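You operate a simulated robot arm through the tools that you are given. There is no shell and no other tool.

Carry out the task below with a simulated robot arm. There is one attempt and no reset: what you move stays moved.

Task
Put things in order on the top of the dark bench. At the end: the white felt block is on the steel dish; the cream stub stands where the lead rest stood; the lead rest stands on top of the black soak plaque; the wick cartridge stands where the cream stub stood; whatever was shut is shut again. Leave all else as you found it, and nothing knocked over.

The check looks at the end state, three seconds after you hand in, the way a careful person would. Anything else that was tipped, shoved, dropped, spilled or broken makes it a failure.

Robot
A 6-joint arm with a two-finger parallel gripper, fixed in place. Base frame: the origin is at the foot of the arm, x ahead of it, y to its left, z up; the work surface is at about z = 0. Units: m, degrees, N and s.
With the tool pointing down near the work surface it reaches from about 0.18 to 0.46 m from the base axis. Its first joint turns from -70.0 to 70.0 degrees. Payload 1.9 kg.
Tool frame: the origin (TCP) lies between the finger pads and is the grasp point; the fingertips stand 0.023 m ahead of it; z points along the fingers, y is the line along which they close. Largest opening 0.094 m; finger width 0.038, thickness 0.01; the body of the gripper, 0.054 by 0.096 m, starts 0.039 m behind the TCP.
Orientation is that of the tool frame in the base frame, as [roll, pitch, yaw] about the fixed x, y, z axes, in that order (R = Rz(yaw) Ry(pitch) Rx(roll)). With the fingers straight down and closing along the base's y, the tool's x points along the base's -x, its y along +y and its z along -z.

Tools
- The arm moves only by the tool play_rows. Its argument "moves" is a list of rows, each a list of 7 numbers: the shift along the tool's x, y, z in m, then the turn, a rotation vector about the tool's x, y, z in rad, then the closure, from 0 (fully open) to 1 (shut). In form: [[x, y, z, ax, ay, az, grip], ...]. A call has 1 to 20 rows; each row is the pose to reach, as a shift and turn from the pose commanded when the call began, along the tool's axes at that moment. Each row takes 0.2 s and may step no farther than 0.05 m and 8.6 degrees from the row before; otherwise, or with a gripper value out of range, the whole call is refused. Where a pose cannot be reached the arm comes as near as it can. A force on the tool above 40 N (or 10 N above the force at the start of the call, whichever is more), or a blocked arm, ends the call early, and 0.2 s more pass. Each finger travels about 0.108 m/s and halts on what it meets, pressing with about 22 N; the grip force reading is that of the motor and also rises with nothing between the fingers. The clock runs only during rows and for 0.2 s after the last one: add rows that repeat a pose to give the fingers time. The reply holds the time, the measured pose of the TCP, the force on the tool along the base axes, the opening and the grip force, in the units named above and with some noise, with the torque about the TCP (base axes, N m) and any sound that the robot's microphone picked up, and new pictures: "show" is both (left out), scene, wrist or none.
- Cameras (640 x 400 px; columns grow to the right, rows downward): "scene" is fixed at [0.0512, 0.3035, 0.4435]; the picture's right is [-0.83, -0.55, 0.00], its down [-0.26, 0.39, -0.88] and it looks along [0.49, -0.74, -0.47] (base axes); focal length 276 px, centre (320, 200). "wrist" rides on the gripper at [0.086, 0.016, -0.074] in the tool frame; the picture's right is [-0.18, 0.98, 0.00], its down [-0.58, -0.11, -0.81] and it looks along [-0.79, -0.15, 0.59] (tool axes); focal length 243 px, centre (320, 200). There is no depth. A picture from a camera that has moved, and an enlarged one, comes with that camera's place and axes in the base frame and with its lens. The place of the scene camera against the robot may be out by one fixed shift of up to 0.012 m in any direction.
- zoom(camera, box): a new picture of the part [left, top, right, bottom] of that camera's present view, enlarged. No time passes.
- close_job(): hands the job in; it is judged then, once.

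Places have to be worked out from the pictures, the camera data and where the tool is seen. Open the gripper and draw the arm clear of the work before you hand the job in, unless the task says otherwise.

The tools are called after "Request:" by a JSON object that holds its "fn" and its "kwargs". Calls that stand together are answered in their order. play_rows: Moves the arm, as the interface text tells. Its arguments: {"type":"object","properties":{"moves":{"type":"array","items":{"type":"array","items":{"type":"number"}}},"show":{"type":"string","enum":["both","scene","wrist","none"]}},"required":["moves"]} The other tools are called the same way: zoom (camera, box) takes an enlarged picture of a part of a camera's view; close_job () hands the job in.

At the start:

```text
clock: 0.0
ee_pos: [0.3247, -0.0125, 0.326]
tool_rot: [-180.0, 0.0, 180.0]
wrist_force: [0.3, -0.5, 0.2]
ft_torque: [0.01, -0.01, -0.01]
width: 0.0939
gripper_force: 0.2
```

scene: 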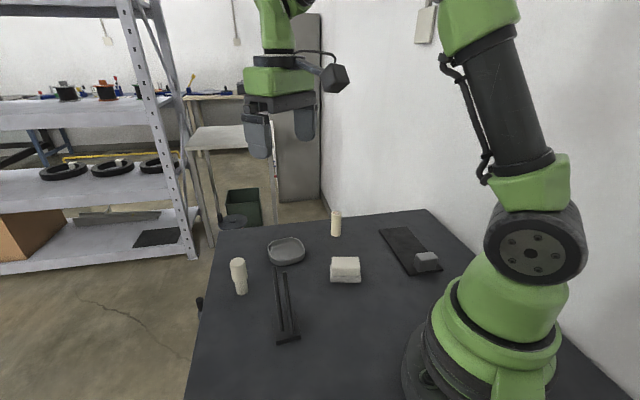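
wrist: 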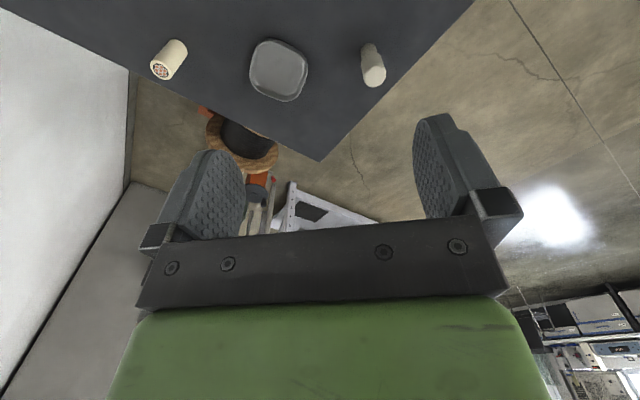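

The scene shows the bench with a dish, two upright cylinders, a white block, a dark plaque with a grey item on it and a rail-like thing. I zoom in to identify each one before moving.

Request:
{"fn": "zoom", "kwargs": {"camera": "scene", "box": [200, 200, 330, 300]}}

Request:
{"fn": "zoom", "kwargs": {"camera": "scene", "box": [310, 200, 470, 300]}}

Request:
{"fn": "zoom", "kwargs": {"camera": "scene", "box": [180, 250, 340, 370]}}

Request:
{"fn": "zoom", "kwargs": {"camera": "wrist", "box": [120, 10, 420, 160]}}

```text
4.00 times, centred on (265, 250) of scene
camera zoom: at [0.0512, 0.3035, 0.4435], right [-0.83, -0.55, 0.0], down [-0.26, 0.39, -0.88], along [0.49, -0.74, -0.47], focal length 1104 px, centre (540, 0)
```

zoom: 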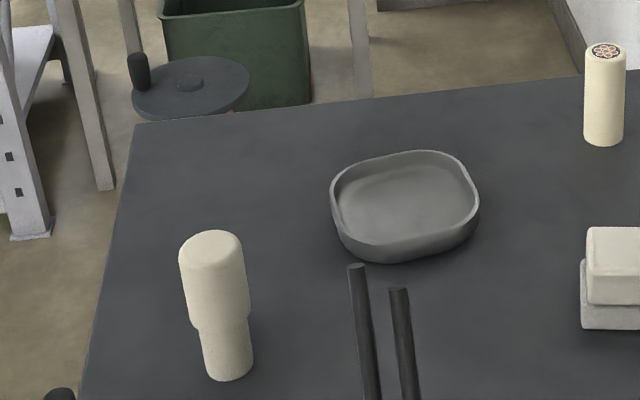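

```text
4.00 times, centred on (390, 250) of scene
camera zoom: at [0.0512, 0.3035, 0.4435], right [-0.83, -0.55, 0.0], down [-0.26, 0.39, -0.88], along [0.49, -0.74, -0.47], focal length 1104 px, centre (40, 0)
```

zoom: 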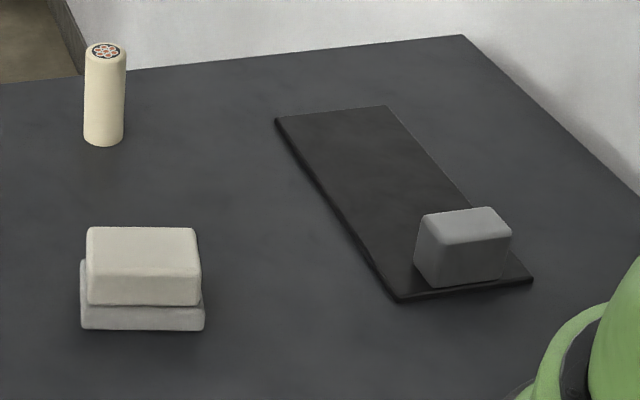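

```text
3.33 times, centred on (260, 310) of scene
camera zoom: at [0.0512, 0.3035, 0.4435], right [-0.83, -0.55, 0.0], down [-0.26, 0.39, -0.88], along [0.49, -0.74, -0.47], focal length 920 px, centre (520, -167)
```

zoom: 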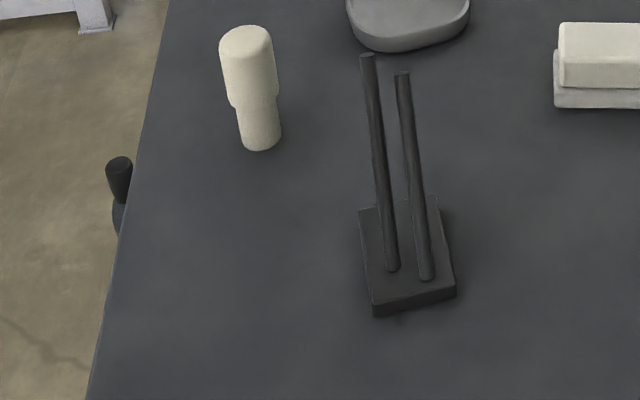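

```text
2.13 times, centred on (270, 85) of wrist
camera zoom: at [0.2388, 0.0043, 0.4001], right [0.18, 0.98, 0.0], down [0.58, -0.11, 0.81], along [0.79, -0.15, -0.59], focal length 518 px, centre (427, 445)
```

zoom: 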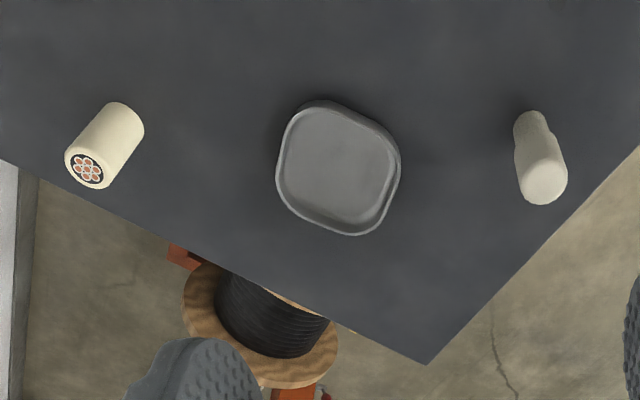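

The pictures show two cream cylinders (one plain and stepped, one with a patterned top), the dish, a two-layered white block, a fork-like stand with two rods, and a black plate with a grey block on one end. I move the wrist camera back and toward the white block and plate to look closer.

Request:
{"fn": "play_rows", "kwargs": {"moves": [[0.03, -0.019, 0.006, 0, 0, 0.105, 0], [0.06, -0.038, 0.012, 0, 0, 0.21, 0], [0.09, -0.057, 0.018, 0, 0, 0.315, 0], [0.125, -0.0775, 0.026, 0, 0, 0.419, 0], [0.125, -0.0775, 0.026, 0, 0, 0.419, 0]]}}

```text
clock: 1.2
ee_pos: [0.1994, -0.0892, 0.3007]
tool_rot: [-180.0, 0.0, 156.0]
wrist_force: [-0.2, 0.2, 0.9]
ft_torque: [0.02, -0.01, 0.03]
width: 0.0942
gripper_force: 0.1
camera wrist: at [0.1274, -0.0383, 0.3742], right [0.57, 0.82, 0.0], down [0.49, -0.34, 0.81], along [0.66, -0.46, -0.59], focal length 243 px, centre (320, 200)
```

scene: 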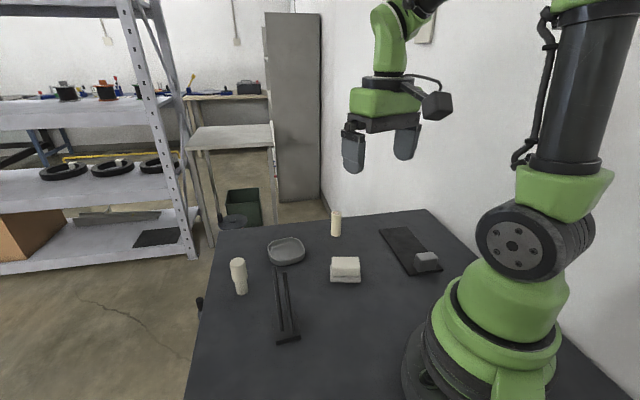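
wrist: 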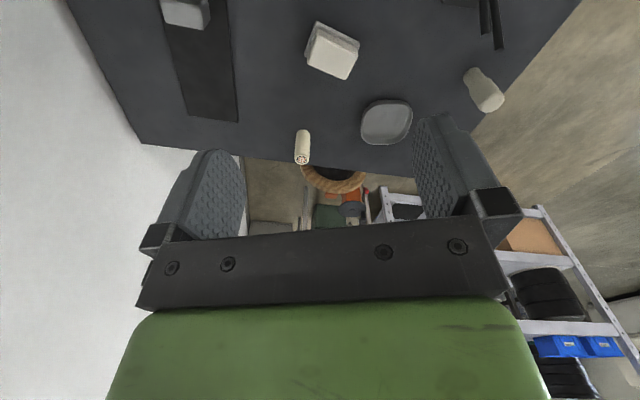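

Now the white block, plaque, grey block and fork stand are all partly in view. I zoom on each.

Request:
{"fn": "zoom", "kwargs": {"camera": "wrist", "box": [290, 10, 370, 90]}}

Request:
{"fn": "zoom", "kwargs": {"camera": "wrist", "box": [140, 0, 260, 130]}}

Request:
{"fn": "zoom", "kwargs": {"camera": "wrist", "box": [430, 0, 530, 120]}}

Request:
{"fn": "zoom", "kwargs": {"camera": "wrist", "box": [280, 90, 430, 170]}}

Request:
{"fn": "zoom", "kwargs": {"camera": "scene", "box": [325, 250, 365, 290]}}

Request:
{"fn": "zoom", "kwargs": {"camera": "scene", "box": [400, 240, 450, 285]}}

```text
5.00 times, centred on (330, 50) of wrist
camera zoom: at [0.1274, -0.0383, 0.3742], right [0.57, 0.82, 0.0], down [0.49, -0.34, 0.81], along [0.66, -0.46, -0.59], focal length 1213 px, centre (270, 950)
```

zoom: 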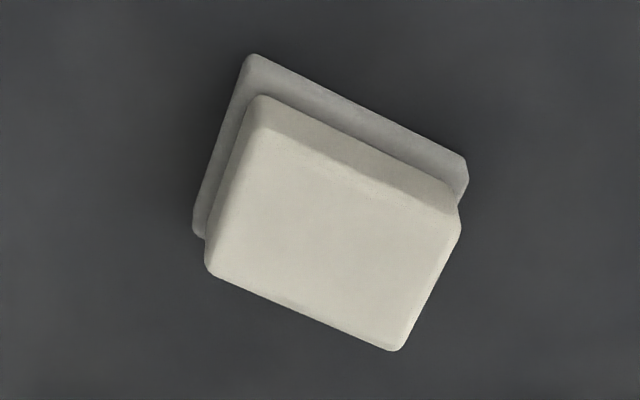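

```text
3.08 times, centred on (200, 65) of wrist
camera zoom: at [0.1274, -0.0383, 0.3742], right [0.57, 0.82, 0.0], down [0.49, -0.34, 0.81], along [0.66, -0.46, -0.59], focal length 746 px, centre (689, 615)
```

zoom: 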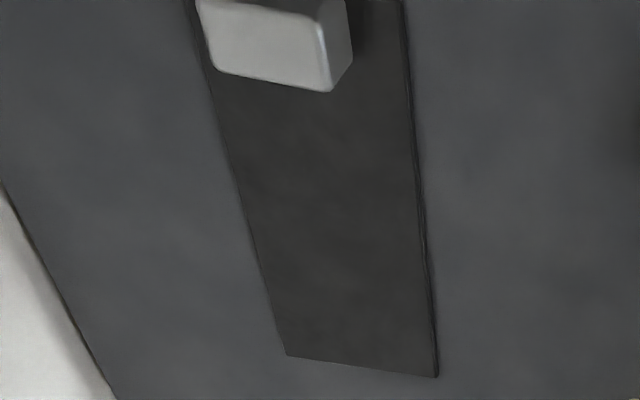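

```text
3.33 times, centred on (480, 60) of wrist
camera zoom: at [0.1274, -0.0383, 0.3742], right [0.57, 0.82, 0.0], down [0.49, -0.34, 0.81], along [0.66, -0.46, -0.59], focal length 809 px, centre (-213, 667)
```

zoom: 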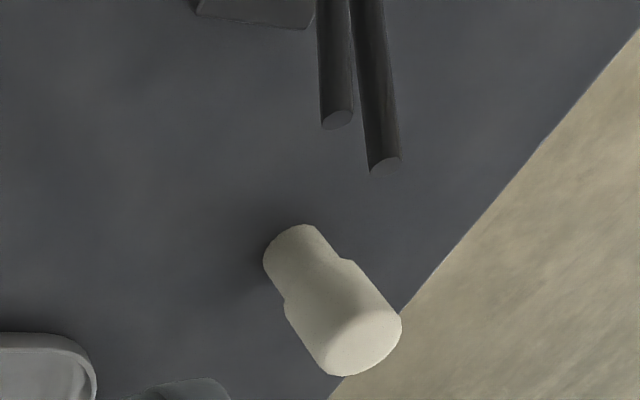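

```text
4.27 times, centred on (355, 130) of wrist
camera zoom: at [0.1274, -0.0383, 0.3742], right [0.57, 0.82, 0.0], down [0.49, -0.34, 0.81], along [0.66, -0.46, -0.59], focal length 1035 px, centre (171, 499)
```

zoom: 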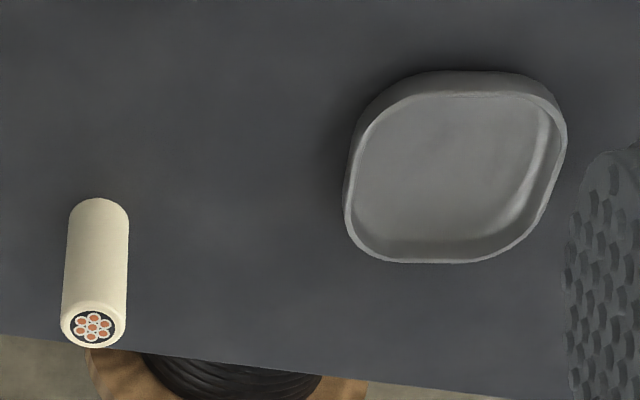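

```text
10.00 times, centred on (345, 270) of scene
camera zoom: at [0.0512, 0.3035, 0.4435], right [-0.83, -0.55, 0.0], down [-0.26, 0.39, -0.88], along [0.49, -0.74, -0.47], focal length 2760 px, centre (70, -500)
```

zoom: 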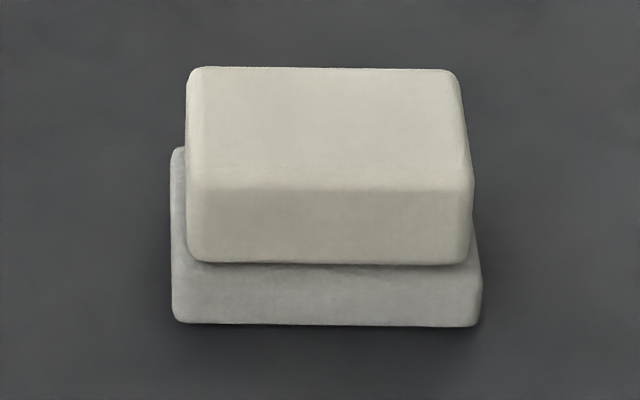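

```text
8.89 times, centred on (425, 262) of scene
camera zoom: at [0.0512, 0.3035, 0.4435], right [-0.83, -0.55, 0.0], down [-0.26, 0.39, -0.88], along [0.49, -0.74, -0.47], focal length 2454 px, centre (-613, -356)
```

zoom: 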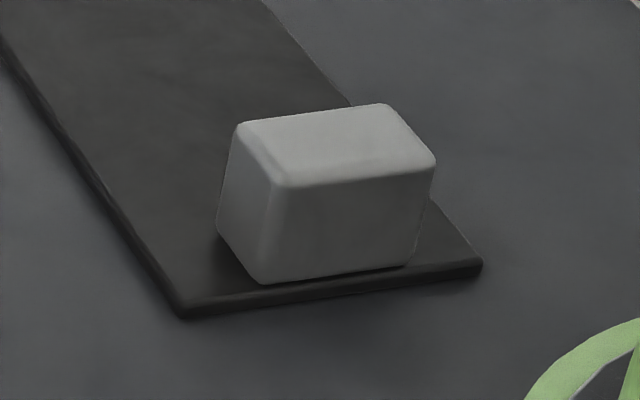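

The zoom renders real detail, so I zoom tighter on the cylinder ends, the seam of the white block, the grey block's contact with the plate, and the fork.

Request:
{"fn": "zoom", "kwargs": {"camera": "wrist", "box": [288, 125, 318, 170]}}

Request:
{"fn": "zoom", "kwargs": {"camera": "wrist", "box": [458, 60, 508, 115]}}

Request:
{"fn": "zoom", "kwargs": {"camera": "scene", "box": [225, 252, 255, 300]}}

Request:
{"fn": "zoom", "kwargs": {"camera": "scene", "box": [322, 205, 350, 240]}}

Request:
{"fn": "zoom", "kwargs": {"camera": "scene", "box": [262, 235, 312, 275]}}

Request:
{"fn": "zoom", "kwargs": {"camera": "scene", "box": [262, 300, 312, 350]}}

Request:
{"fn": "zoom", "kwargs": {"camera": "scene", "box": [180, 200, 500, 400]}}

```text
8.89 times, centred on (303, 148) of wrist
camera zoom: at [0.1274, -0.0383, 0.3742], right [0.57, 0.82, 0.0], down [0.49, -0.34, 0.81], along [0.66, -0.46, -0.59], focal length 2157 px, centre (471, 667)
```

zoom: 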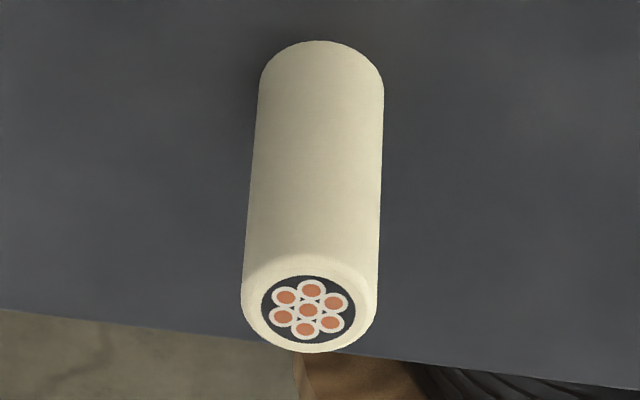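

```text
7.27 times, centred on (483, 88) of wrist
camera zoom: at [0.1274, -0.0383, 0.3742], right [0.57, 0.82, 0.0], down [0.49, -0.34, 0.81], along [0.66, -0.46, -0.59], focal length 1764 px, centre (-866, 1018)
```

zoom: 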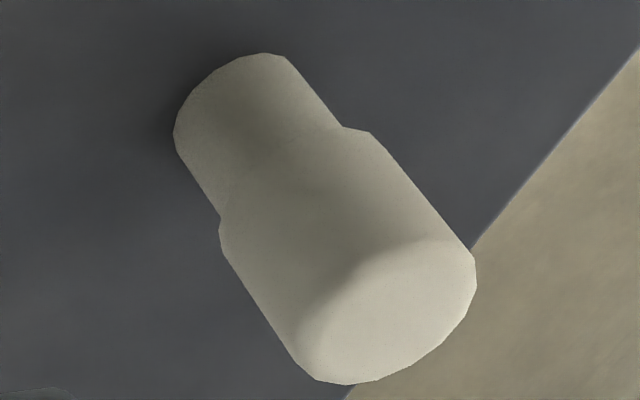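

```text
8.33 times, centred on (240, 276) of scene
camera zoom: at [0.0512, 0.3035, 0.4435], right [-0.83, -0.55, 0.0], down [-0.26, 0.39, -0.88], along [0.49, -0.74, -0.47], focal length 2300 px, centre (987, -433)
```

zoom: 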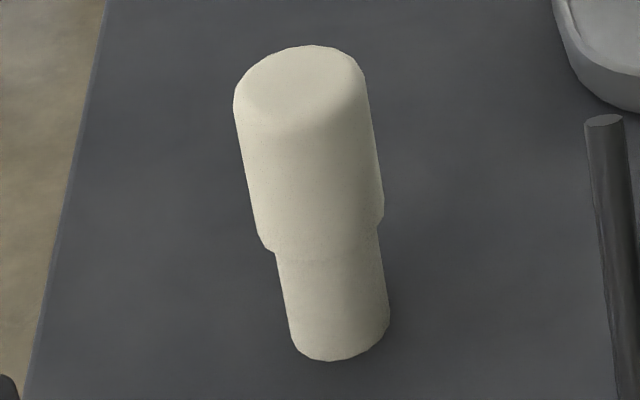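

```text
11.43 times, centred on (336, 222) of scene
camera zoom: at [0.0512, 0.3035, 0.4435], right [-0.83, -0.55, 0.0], down [-0.26, 0.39, -0.88], along [0.49, -0.74, -0.47], focal length 3155 px, centre (137, -57)
```

zoom: 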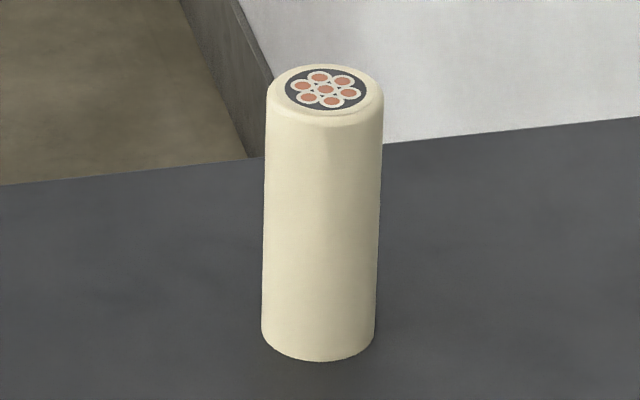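

```text
10.00 times, centred on (287, 255) of scene
camera zoom: at [0.0512, 0.3035, 0.4435], right [-0.83, -0.55, 0.0], down [-0.26, 0.39, -0.88], along [0.49, -0.74, -0.47], focal length 2760 px, centre (650, -350)
```

zoom: 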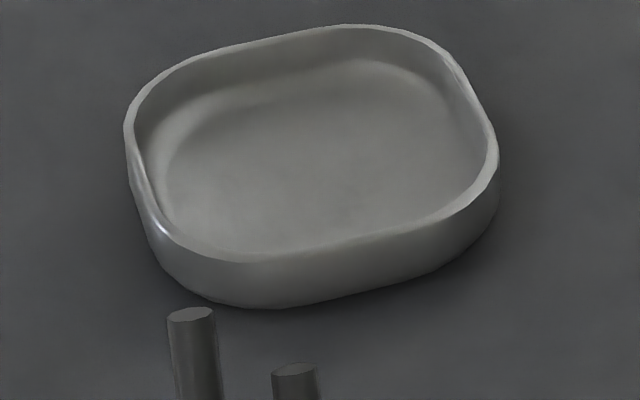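

```text
8.00 times, centred on (287, 325) of scene
camera zoom: at [0.0512, 0.3035, 0.4435], right [-0.83, -0.55, 0.0], down [-0.26, 0.39, -0.88], along [0.49, -0.74, -0.47], focal length 2208 px, centre (584, -800)
```

zoom: 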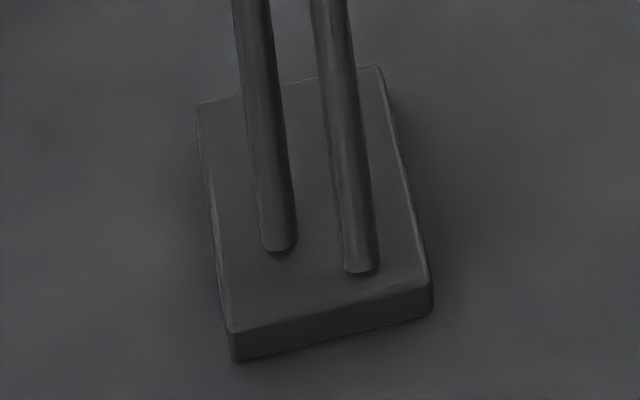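

```text
2.00 times, centred on (340, 300) of scene
camera zoom: at [0.0512, 0.3035, 0.4435], right [-0.83, -0.55, 0.0], down [-0.26, 0.39, -0.88], along [0.49, -0.74, -0.47], focal length 552 px, centre (280, 0)
```

zoom: 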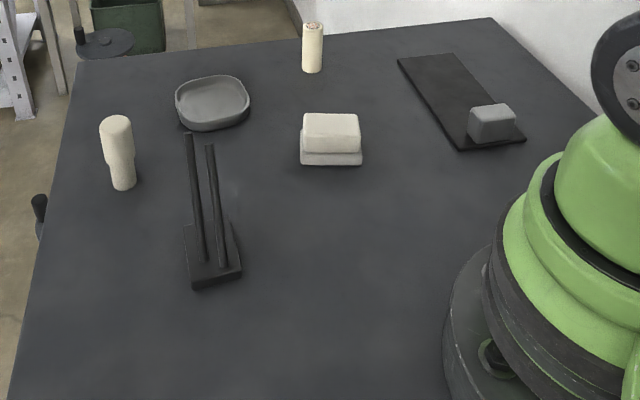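

The patterned cylinder is plainly a cut piece of cream-sheathed cable with seven cores, so I take it to be the cream stub; the off-white stepped one looks like the wick cartridge, and the two-rod stand like the lead rest. I still need to learn whether the white two-layer thing is one block, two blocks or a lidded box, so I zoom on its seam and corners.

Request:
{"fn": "zoom", "kwargs": {"camera": "scene", "box": [328, 268, 346, 284]}}

Request:
{"fn": "zoom", "kwargs": {"camera": "scene", "box": [346, 268, 364, 284]}}

Request:
{"fn": "zoom", "kwargs": {"camera": "wrist", "box": [304, 18, 334, 48]}}

Request:
{"fn": "zoom", "kwargs": {"camera": "wrist", "box": [334, 25, 364, 55]}}

Request:
{"fn": "zoom", "kwargs": {"camera": "scene", "box": [374, 222, 450, 282]}}

```text
16.00 times, centred on (337, 276) of scene
camera zoom: at [0.0512, 0.3035, 0.4435], right [-0.83, -0.55, 0.0], down [-0.26, 0.39, -0.88], along [0.49, -0.74, -0.47], focal length 4417 px, centre (48, -1016)
```

zoom: 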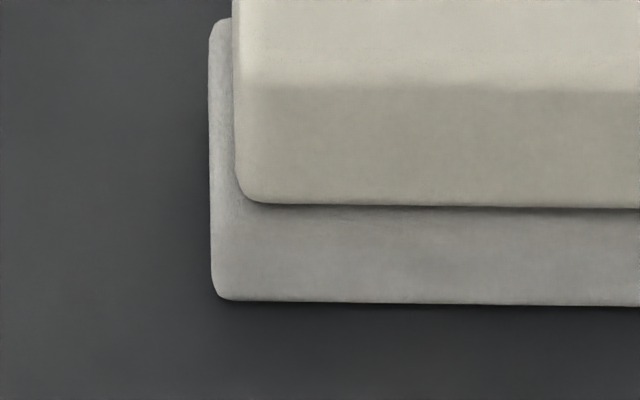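

```text
16.00 times, centred on (355, 276) of scene
camera zoom: at [0.0512, 0.3035, 0.4435], right [-0.83, -0.55, 0.0], down [-0.26, 0.39, -0.88], along [0.49, -0.74, -0.47], focal length 4417 px, centre (-240, -1016)
```

zoom: 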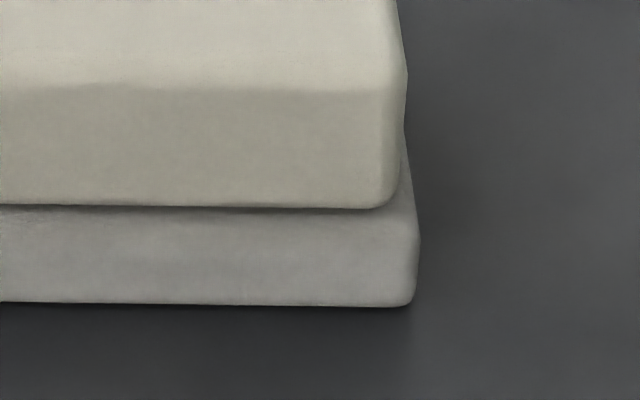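

```text
13.33 times, centred on (319, 33) of wrist
camera zoom: at [0.1274, -0.0383, 0.3742], right [0.57, 0.82, 0.0], down [0.49, -0.34, 0.81], along [0.66, -0.46, -0.59], focal length 3235 px, centre (333, 2427)
```

zoom: 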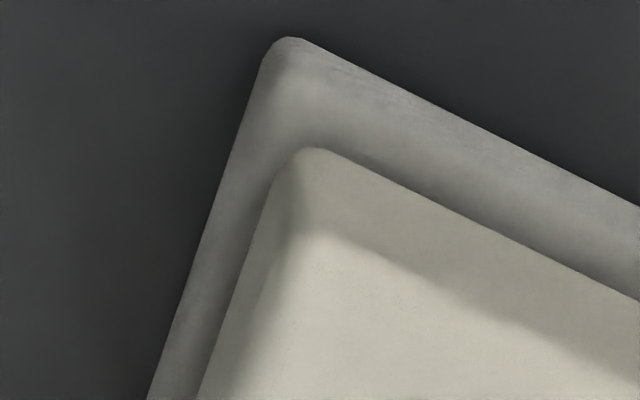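

```text
13.33 times, centred on (349, 40) of wrist
camera zoom: at [0.1274, -0.0383, 0.3742], right [0.57, 0.82, 0.0], down [0.49, -0.34, 0.81], along [0.66, -0.46, -0.59], focal length 3235 px, centre (-67, 2333)
```

zoom: 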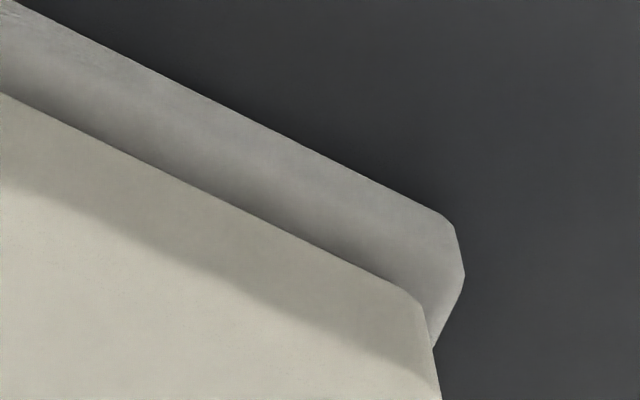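

```text
6.67 times, centred on (412, 252) of scene
camera zoom: at [0.0512, 0.3035, 0.4435], right [-0.83, -0.55, 0.0], down [-0.26, 0.39, -0.88], along [0.49, -0.74, -0.47], focal length 1840 px, centre (-293, -147)
```

zoom: 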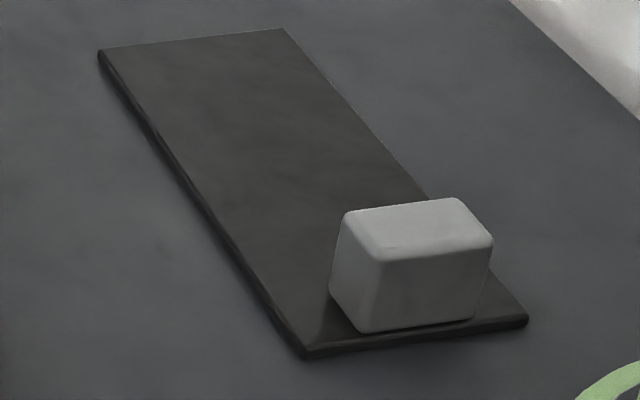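

The white thing seems to be a pale off-white block (about 0.060×0.042×0.020) on a light-grey slab, centred near (0.260, -0.110) with its long axis at about 34° from x; gripping just the upper part will show if they belong together. I turn the gripper to close across the short side and come down to 0.15 m above it.

Request:
{"fn": "play_rows", "kwargs": {"moves": [[-0.009, 0.0009, 0.0214, 0, 0, -0.1444, 0], [-0.018, 0.0018, 0.0428, 0, 0, -0.2888, 0], [-0.027, 0.0027, 0.0642, 0, 0, -0.4332, 0], [-0.036, 0.0036, 0.0856, 0, 0, -0.5776, 0], [-0.045, 0.0045, 0.107, 0, 0, -0.722, 0], [-0.054, 0.0054, 0.1284, 0, 0, -0.8664, 0], [-0.0632, 0.0063, 0.15, 0, 0, -1.0105, 0], [-0.0632, 0.0063, 0.15, 0, 0, -1.0105, 0], [-0.0632, 0.0063, 0.15, 0, 0, -1.0105, 0]]}}

```text
clock: 3.2
ee_pos: [0.2614, -0.1094, 0.1491]
tool_rot: [-180.0, -0.1, -145.9]
wrist_force: [0.0, 0.6, -0.2]
ft_torque: [0.01, 0.01, -0.05]
width: 0.094
gripper_force: 0.1
camera wrist: at [0.1805, -0.1436, 0.2232], right [-0.4, 0.92, 0.0], down [0.54, 0.23, 0.81], along [0.74, 0.32, -0.59], focal length 243 px, centre (320, 200)
```

scene: 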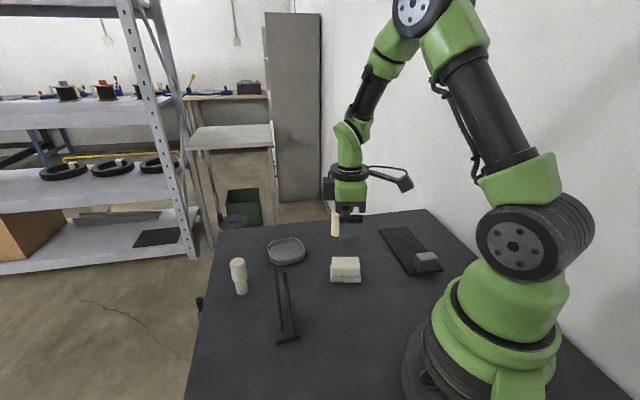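
wrist: 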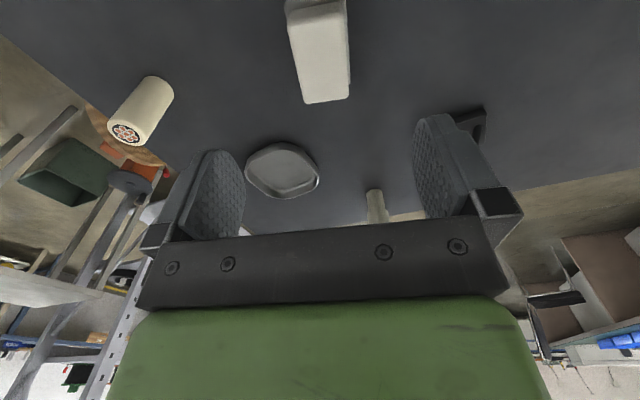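

The block now lies along the picture's vertical between the finger columns, near column 319. I zoom to check centring and angle before going down.

Request:
{"fn": "zoom", "kwargs": {"camera": "wrist", "box": [260, 0, 380, 110]}}

Request:
{"fn": "zoom", "kwargs": {"camera": "wrist", "box": [240, 130, 330, 205]}}

Request:
{"fn": "zoom", "kwargs": {"camera": "scene", "box": [310, 190, 380, 290]}}

```text
3.64 times, centred on (320, 55) of wrist
camera zoom: at [0.1805, -0.1436, 0.2232], right [-0.4, 0.92, 0.0], down [0.54, 0.23, 0.81], along [0.74, 0.32, -0.59], focal length 882 px, centre (320, 727)
```

zoom: 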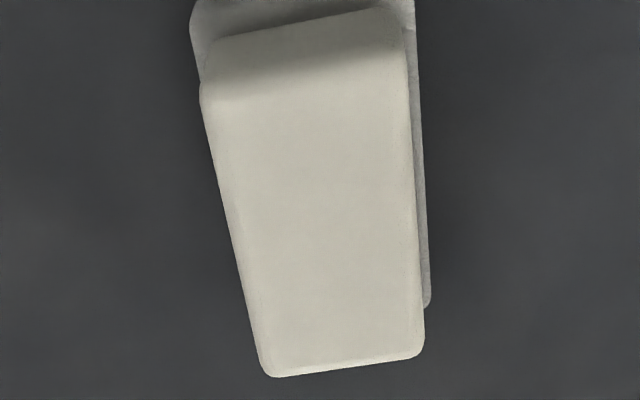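

```text
5.33 times, centred on (285, 168) of wrist
camera zoom: at [0.1805, -0.1436, 0.2232], right [-0.4, 0.92, 0.0], down [0.54, 0.23, 0.81], along [0.74, 0.32, -0.59], focal length 1294 px, centre (507, 373)
```

zoom: 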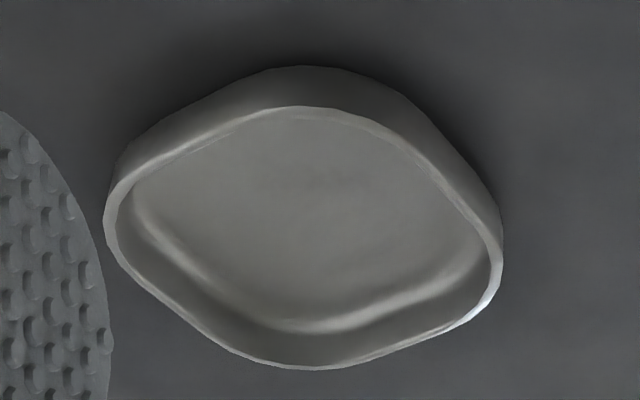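

```text
4.00 times, centred on (345, 240) of scene
camera zoom: at [0.0512, 0.3035, 0.4435], right [-0.83, -0.55, 0.0], down [-0.26, 0.39, -0.88], along [0.49, -0.74, -0.47], focal length 1104 px, centre (220, 40)
```

zoom: 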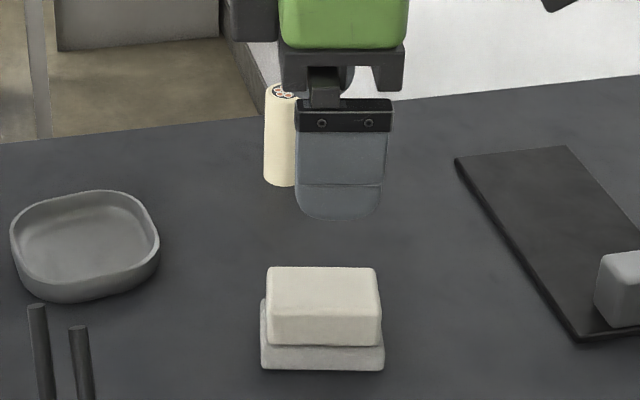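

The two views agree: block centre about (0.261, -0.108), long axis at ~32.5°, top at ~0.036, and the TCP is within 2 mm of it. I descend so the fingertips stop just above the seam (z ≈ 0.018) and close on the upper part only.

Request:
{"fn": "play_rows", "kwargs": {"moves": [[0, 0.001, 0.03, 0, 0, 0.026, 0], [0, 0.001, 0.06, 0, 0, 0.026, 0], [0, 0.001, 0.085, 0, 0, 0.026, 0], [0, 0.001, 0.1, 0, 0, 0.026, 0], [0, 0.001, 0.108, 0, 0, 0.026, 0], [0, 0.001, 0.108, 0, 0, 0.026, 0]]}}

```text
clock: 4.6
ee_pos: [0.2609, -0.1092, 0.0426]
tool_rot: [180.0, 0.1, -147.6]
wrist_force: [-1.4, 0.3, 0.1]
ft_torque: [0.01, -0.03, 0.01]
width: 0.0941
gripper_force: 0.0
camera wrist: at [0.179, -0.1416, 0.116], right [-0.37, 0.93, 0.0], down [0.55, 0.22, 0.81], along [0.75, 0.3, -0.59], focal length 243 px, centre (320, 200)
```

scene: 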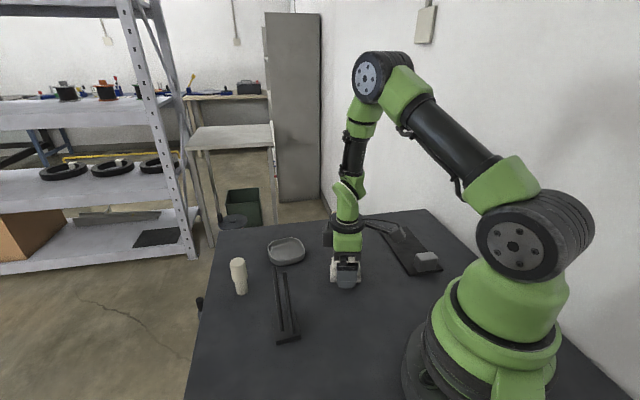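
wrist: 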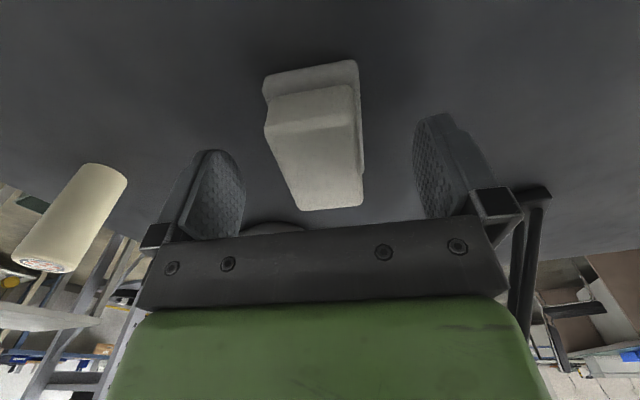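

The open fingers straddle the block with the tips at about z = 0.019. I take a close look at the seam from here before closing.

Request:
{"fn": "zoom", "kwargs": {"camera": "wrist", "box": [250, 50, 380, 220]}}

Request:
{"fn": "zoom", "kwargs": {"camera": "wrist", "box": [255, 55, 320, 110]}}

Request:
{"fn": "zoom", "kwargs": {"camera": "scene", "box": [320, 240, 370, 300]}}

```text
2.35 times, centred on (315, 135) of wrist
camera zoom: at [0.179, -0.1416, 0.116], right [-0.37, 0.93, 0.0], down [0.55, 0.22, 0.81], along [0.75, 0.3, -0.59], focal length 571 px, centre (332, 353)
```

zoom: 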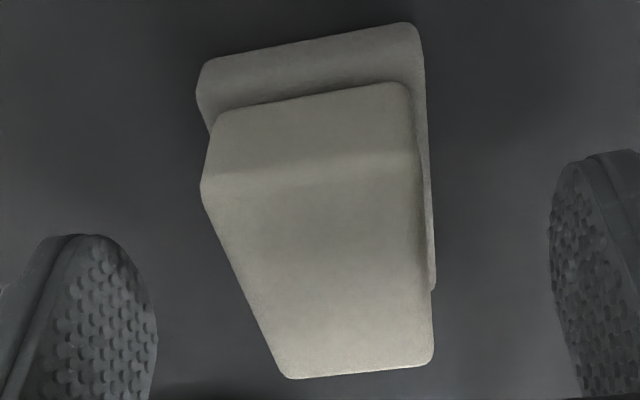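

```text
7.27 times, centred on (288, 82) of wrist
camera zoom: at [0.179, -0.1416, 0.116], right [-0.37, 0.93, 0.0], down [0.55, 0.22, 0.81], along [0.75, 0.3, -0.59], focal length 1764 px, centre (556, 1054)
```

zoom: 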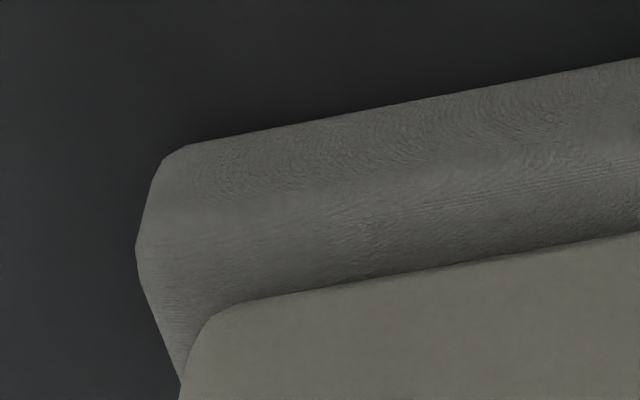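

```text
6.67 times, centred on (345, 270) of scene
camera zoom: at [0.0512, 0.3035, 0.4435], right [-0.83, -0.55, 0.0], down [-0.26, 0.39, -0.88], along [0.49, -0.74, -0.47], focal length 1840 px, centre (153, -267)
```

zoom: 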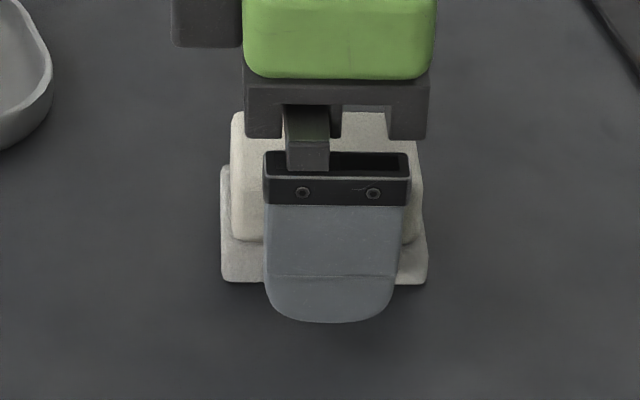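

The lower layer has a fibrous felt texture while the upper is smooth, so this looks like one eraser-type felt block with a grip on top. I close on the upper part and lift 2 cm slowly to see if the lower layer comes along.

Request:
{"fn": "play_rows", "kwargs": {"moves": [[0, 0, 0, 0, 0, 0, 0.5], [0, 0, 0, 0, 0, 0, 1], [0, 0, 0, 0, 0, 0, 1], [0, 0, 0, 0, 0, 0, 1], [0, 0, -0.004, 0, 0, 0, 1], [0, 0, -0.01, 0, 0, 0, 1], [0, 0, -0.02, 0, 0, 0, 1], [0, 0, -0.02, 0, 0, 0, 1]]}}

```text
clock: 6.4
ee_pos: [0.2608, -0.109, 0.0616]
tool_rot: [180.0, 0.0, -147.6]
wrist_force: [-0.9, 0.4, 0.0]
ft_torque: [-0.01, -0.01, -0.01]
width: 0.0376
gripper_force: 22.3
camera wrist: at [0.1789, -0.1412, 0.1364], right [-0.37, 0.93, 0.0], down [0.55, 0.22, 0.81], along [0.75, 0.3, -0.59], focal length 243 px, centre (320, 200)
```

scene: 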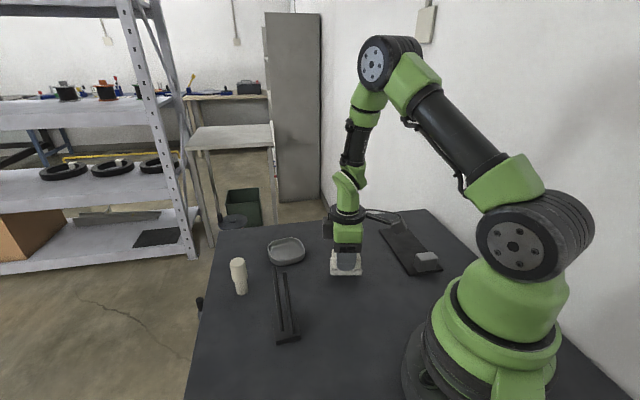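
wrist: 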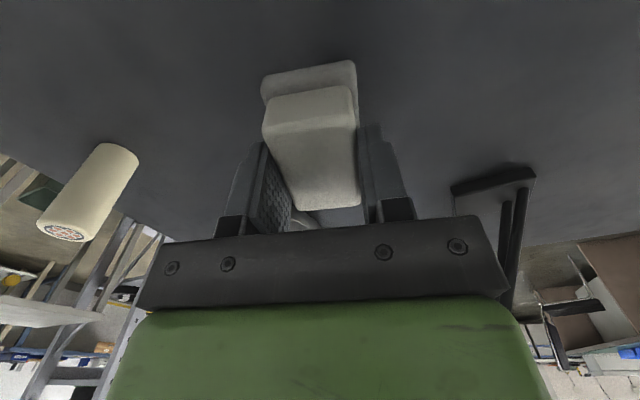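

Both layers rose together (the lower layer keeps its place in the wrist view and the weight is negligible), so it is one felt block. The dish is a rounded square, about 0.085 m, centred near (0.4175, -0.0965) with sides at 54°/-36°; I carry the block above it, turning so its long side lies along -36°.

Request:
{"fn": "play_rows", "kwargs": {"moves": [[0, 0, -0.04, 0, 0, 0.1327, 1], [-0.0174, -0.0093, -0.0776, 0, 0, 0.2654, 1], [-0.0349, -0.0185, -0.0776, 0, 0, 0.398, 1], [-0.0523, -0.0278, -0.0776, 0, 0, 0.5307, 1], [-0.0697, -0.0371, -0.0776, 0, 0, 0.6634, 1], [-0.0871, -0.0463, -0.0776, 0, 0, 0.796, 1], [-0.1046, -0.0556, -0.0776, 0, 0, 0.9287, 1], [-0.122, -0.0648, -0.0776, 0, 0, 1.0614, 1], [-0.1394, -0.0741, -0.0776, 0, 0, 1.194, 1], [-0.1394, -0.0741, -0.0776, 0, 0, 1.194, 1], [-0.1394, -0.0741, -0.0776, 0, 0, 1.194, 1]]}}

```text
clock: 8.8
ee_pos: [0.418, -0.0955, 0.1397]
tool_rot: [-180.0, 0.1, 144.0]
wrist_force: [-0.1, 0.1, -0.5]
ft_torque: [0.03, -0.01, -0.02]
width: 0.0375
gripper_force: 21.7
camera wrist: at [0.357, -0.0319, 0.2134], right [0.73, 0.69, 0.0], down [0.41, -0.43, 0.81], along [0.55, -0.59, -0.59], focal length 243 px, centre (320, 200)
```

scene: 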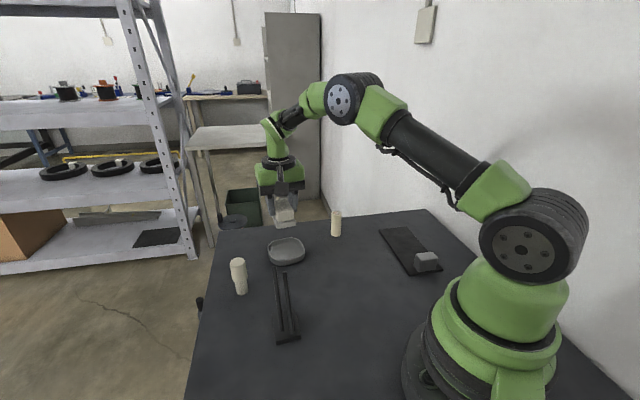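
wrist: 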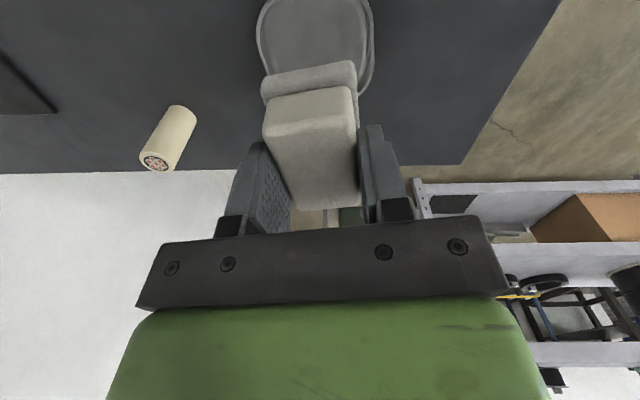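

The whole felt block hangs in the grip above the dish and the dish's rim shows behind it. I zoom to fix the dish centre relative to the tool.

Request:
{"fn": "zoom", "kwargs": {"camera": "wrist", "box": [240, 0, 400, 110]}}

Request:
{"fn": "zoom", "kwargs": {"camera": "scene", "box": [255, 160, 325, 275]}}

```text
3.64 times, centred on (320, 55) of wrist
camera zoom: at [0.357, -0.0319, 0.2134], right [0.73, 0.69, 0.0], down [0.41, -0.43, 0.81], along [0.55, -0.59, -0.59], focal length 882 px, centre (320, 727)
```

zoom: 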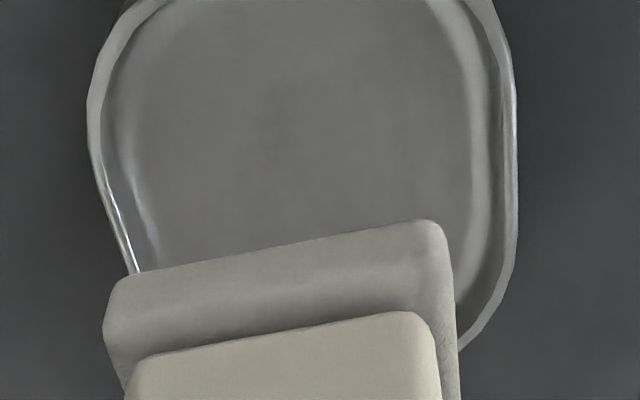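

```text
3.48 times, centred on (290, 218) of scene
camera zoom: at [0.0513, 0.3035, 0.4435], right [-0.83, -0.55, 0.0], down [-0.26, 0.39, -0.88], along [0.49, -0.74, -0.47], focal length 960 px, centre (424, 139)
```

zoom: 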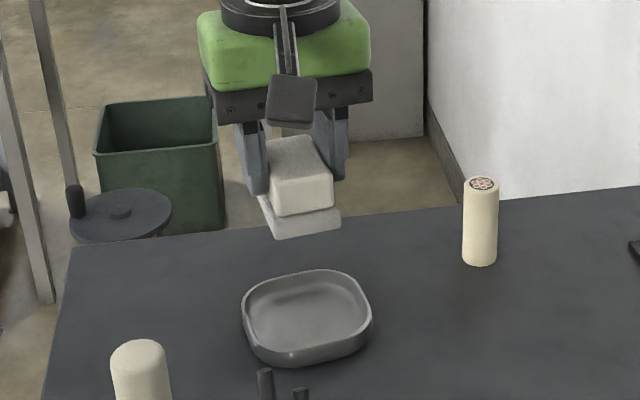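

The dish's sides sit at ±0.0426 about the tool line in the closing direction (offset under 1 mm) and the fore-aft offset is within ~3 mm, so the block is centred. I descend until its underside is around 1 cm above the bench and check.

Request:
{"fn": "play_rows", "kwargs": {"moves": [[0, 0, 0.03, 0, 0, 0, 1], [0, 0, 0.055, 0, 0, 0, 1], [0, 0, 0.075, 0, 0, 0, 1], [0, 0, 0.084, 0, 0, 0, 1], [0, 0, 0.084, 0, 0, 0, 1]]}}

```text
clock: 10.0
ee_pos: [0.4175, -0.0972, 0.0556]
tool_rot: [180.0, -0.1, 143.9]
wrist_force: [-0.7, 0.3, -0.9]
ft_torque: [-0.02, -0.02, 0.01]
width: 0.0377
gripper_force: 21.6
camera wrist: at [0.357, -0.0319, 0.1295], right [0.73, 0.69, 0.0], down [0.41, -0.43, 0.81], along [0.55, -0.59, -0.59], focal length 243 px, centre (320, 200)
```

scene: 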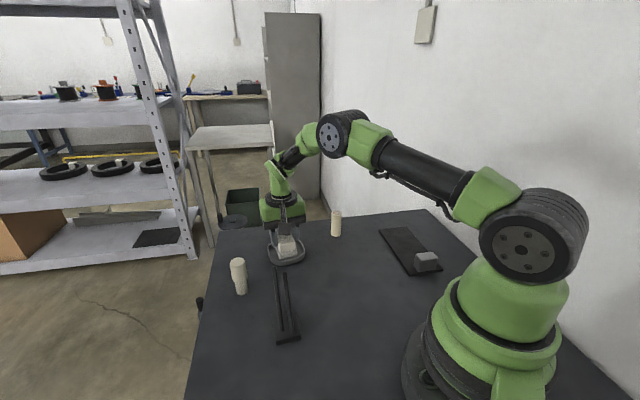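
wrist: 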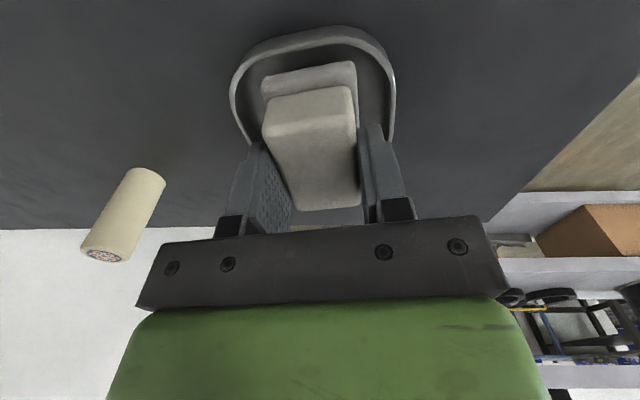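

Request:
{"fn": "zoom", "kwargs": {"camera": "wrist", "box": [215, 15, 415, 215]}}

Request:
{"fn": "zoom", "kwargs": {"camera": "scene", "box": [250, 215, 320, 275]}}

```text
2.00 times, centred on (315, 115) of wrist
camera zoom: at [0.357, -0.0319, 0.1295], right [0.73, 0.69, 0.0], down [0.41, -0.43, 0.81], along [0.55, -0.59, -0.59], focal length 485 px, centre (330, 370)
```

zoom: 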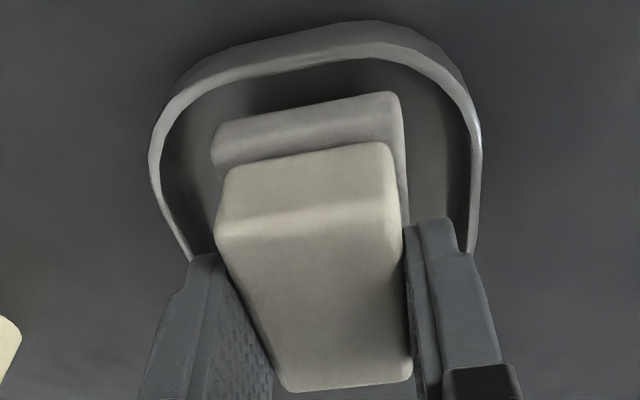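

```text
6.67 times, centred on (285, 245) of scene
camera zoom: at [0.0512, 0.3035, 0.4435], right [-0.83, -0.55, 0.0], down [-0.26, 0.39, -0.88], along [0.49, -0.74, -0.47], focal length 1840 px, centre (553, -100)
```

zoom: 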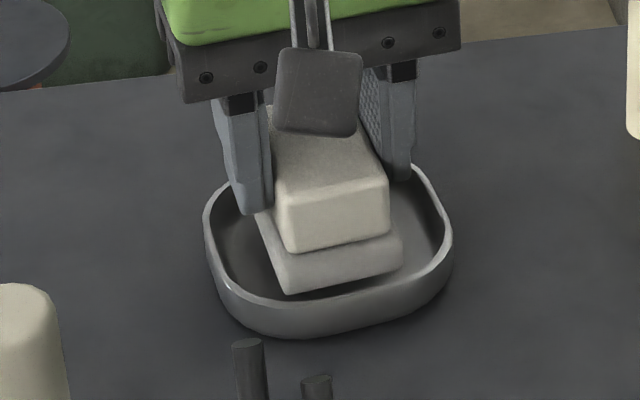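

The block sits inside the rim with ~9 mm of room fore and aft and the fingers clear of the rim. I lower it gently in small steps, watching the vertical force.

Request:
{"fn": "play_rows", "kwargs": {"moves": [[0, 0, 0.004, 0, 0, 0, 1], [0, 0, 0.007, 0, 0, 0, 1], [0, 0, 0.007, 0, 0, 0, 1]], "show": "none"}}

Request:
{"fn": "play_rows", "kwargs": {"moves": [[0, 0, 0.001, 0, 0, 0, 1], [0, 0, 0.0015, 0, 0, 0, 1], [0, 0, 0.0015, 0, 0, 0, 1]], "show": "none"}}

```text
clock: 10.8
ee_pos: [0.417, -0.0957, 0.0481]
tool_rot: [-180.0, -0.1, 144.0]
wrist_force: [-0.4, -0.8, -0.6]
ft_torque: [-0.02, 0.0, -0.01]
width: 0.0376
gripper_force: 21.9
```

```text
clock: 11.6
ee_pos: [0.4167, -0.0966, 0.0464]
tool_rot: [179.9, -0.1, 144.0]
wrist_force: [-0.1, -0.6, -1.0]
ft_torque: [0.01, 0.0, 0.02]
width: 0.0377
gripper_force: 21.5
```

No contact force yet with the underside at about 4.5 mm. I go on in 1 mm steps.

Request:
{"fn": "play_rows", "kwargs": {"moves": [[0, 0, 0.001, 0, 0, 0, 1], [0, 0, 0.001, 0, 0, 0, 1]], "show": "none"}}

Request:
{"fn": "play_rows", "kwargs": {"moves": [[0, 0, 0.001, 0, 0, 0, 1], [0, 0, 0.001, 0, 0, 0, 1]]}}

```text
clock: 12.2
ee_pos: [0.417, -0.0963, 0.0461]
tool_rot: [-179.9, 0.0, 143.9]
wrist_force: [-0.5, 0.2, 0.6]
ft_torque: [-0.03, 0.04, -0.04]
width: 0.0374
gripper_force: 21.9
```

```text
clock: 12.8
ee_pos: [0.418, -0.0964, 0.046]
tool_rot: [179.8, 0.2, 143.9]
wrist_force: [-2.9, -0.3, 13.7]
ft_torque: [0.06, 0.19, -0.03]
width: 0.0374
gripper_force: 22.7
camera wrist: at [0.3575, -0.0321, 0.1197], right [0.73, 0.69, 0.0], down [0.4, -0.43, 0.81], along [0.56, -0.59, -0.59], focal length 243 px, centre (320, 200)
```

scene: 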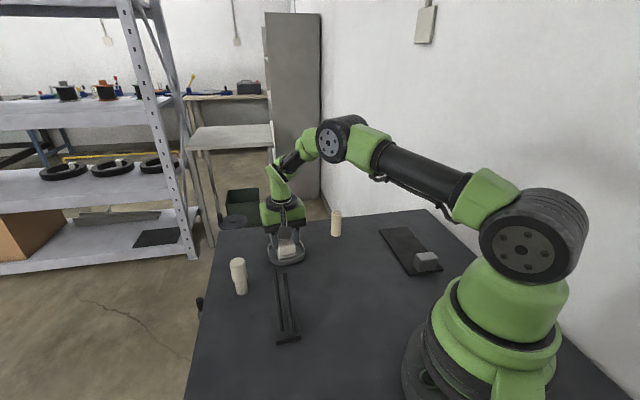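
wrist: 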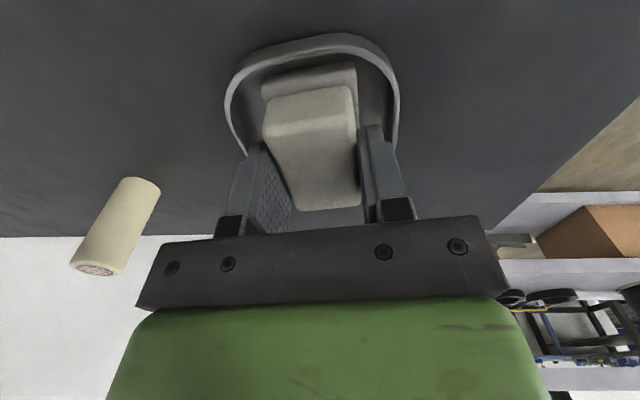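

Contact is clear (13.7 N up), so the block rests on the dish floor. I ease off 1 mm, open partway, and rise straight up.

Request:
{"fn": "play_rows", "kwargs": {"moves": [[0, 0, -0.001, 0, 0, 0, 1], [0, 0, -0.001, 0, 0, 0, 0.6], [0, 0, -0.001, 0, 0, 0, 0.4], [0, 0, -0.001, 0, 0, 0, 0.4], [0, 0, -0.01, 0, 0, 0, 0.4], [0, 0, -0.03, 0, 0, 0, 0.4], [0, 0, -0.06, 0, 0, 0, 0.4], [0, 0, -0.1, 0, 0, 0, 0.3], [0, 0, -0.14, 0, 0, 0, 0], [0, 0, -0.14, 0, 0, 0, 0]]}}

```text
clock: 15.0
ee_pos: [0.4178, -0.0974, 0.1859]
tool_rot: [-179.9, 0.0, 144.0]
wrist_force: [-0.5, -0.4, -0.1]
ft_torque: [0.04, -0.03, -0.03]
width: 0.094
gripper_force: 0.0
camera wrist: at [0.3571, -0.0327, 0.2592], right [0.73, 0.69, 0.0], down [0.41, -0.43, 0.81], along [0.55, -0.59, -0.59], focal length 243 px, centre (320, 200)
```

scene: 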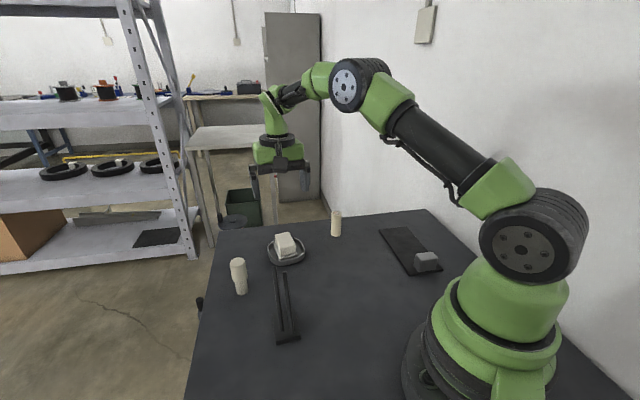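
wrist: 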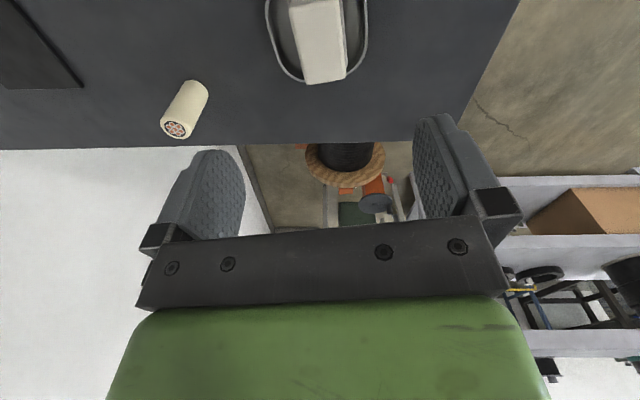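

The felt block rests flat in the dish and I'm clear of it. Next I go look at the two-rod stand from the base side, high up, to work out its exact shape and pose.

Request:
{"fn": "play_rows", "kwargs": {"moves": [[0.0337, -0.0019, -0.0094, 0, 0, -0.109, 0], [0.0675, -0.0038, -0.0187, 0, 0, -0.218, 0], [0.1012, -0.0057, -0.0281, 0, 0, -0.327, 0], [0.1349, -0.0077, -0.0374, 0, 0, -0.436, 0], [0.1686, -0.0096, -0.0468, 0, 0, -0.546, 0], [0.2024, -0.0115, -0.0561, 0, 0, -0.655, 0], [0.2361, -0.0134, -0.0655, 0, 0, -0.764, 0], [0.2698, -0.0153, -0.0748, 0, 0, -0.873, 0], [0.2698, -0.0153, -0.0748, 0, 0, -0.873, 0]]}}

```text
clock: 17.0
ee_pos: [0.188, 0.0496, 0.2588]
tool_rot: [-180.0, 0.1, -165.9]
wrist_force: [-0.6, 0.0, 0.1]
ft_torque: [-0.01, -0.03, 0.01]
width: 0.0941
gripper_force: 0.1
camera wrist: at [0.1018, 0.045, 0.3336], right [-0.06, 1.0, 0.0], down [0.59, 0.04, 0.81], along [0.8, 0.05, -0.59], focal length 243 px, centre (320, 200)
```

scene: 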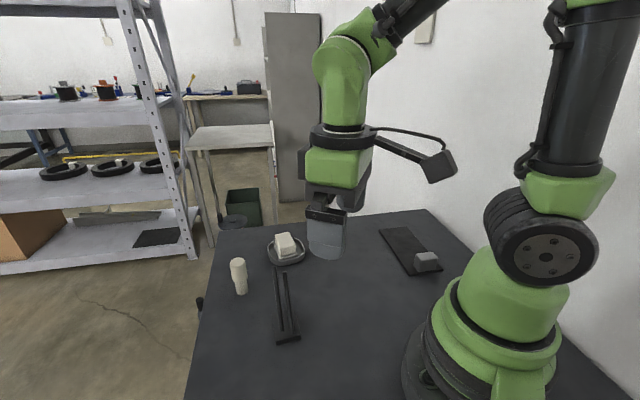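
wrist: 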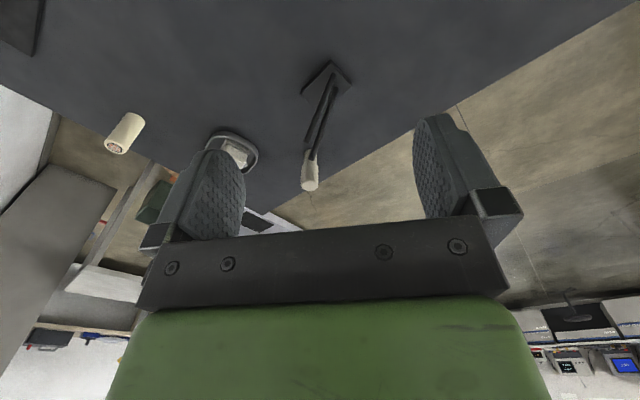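

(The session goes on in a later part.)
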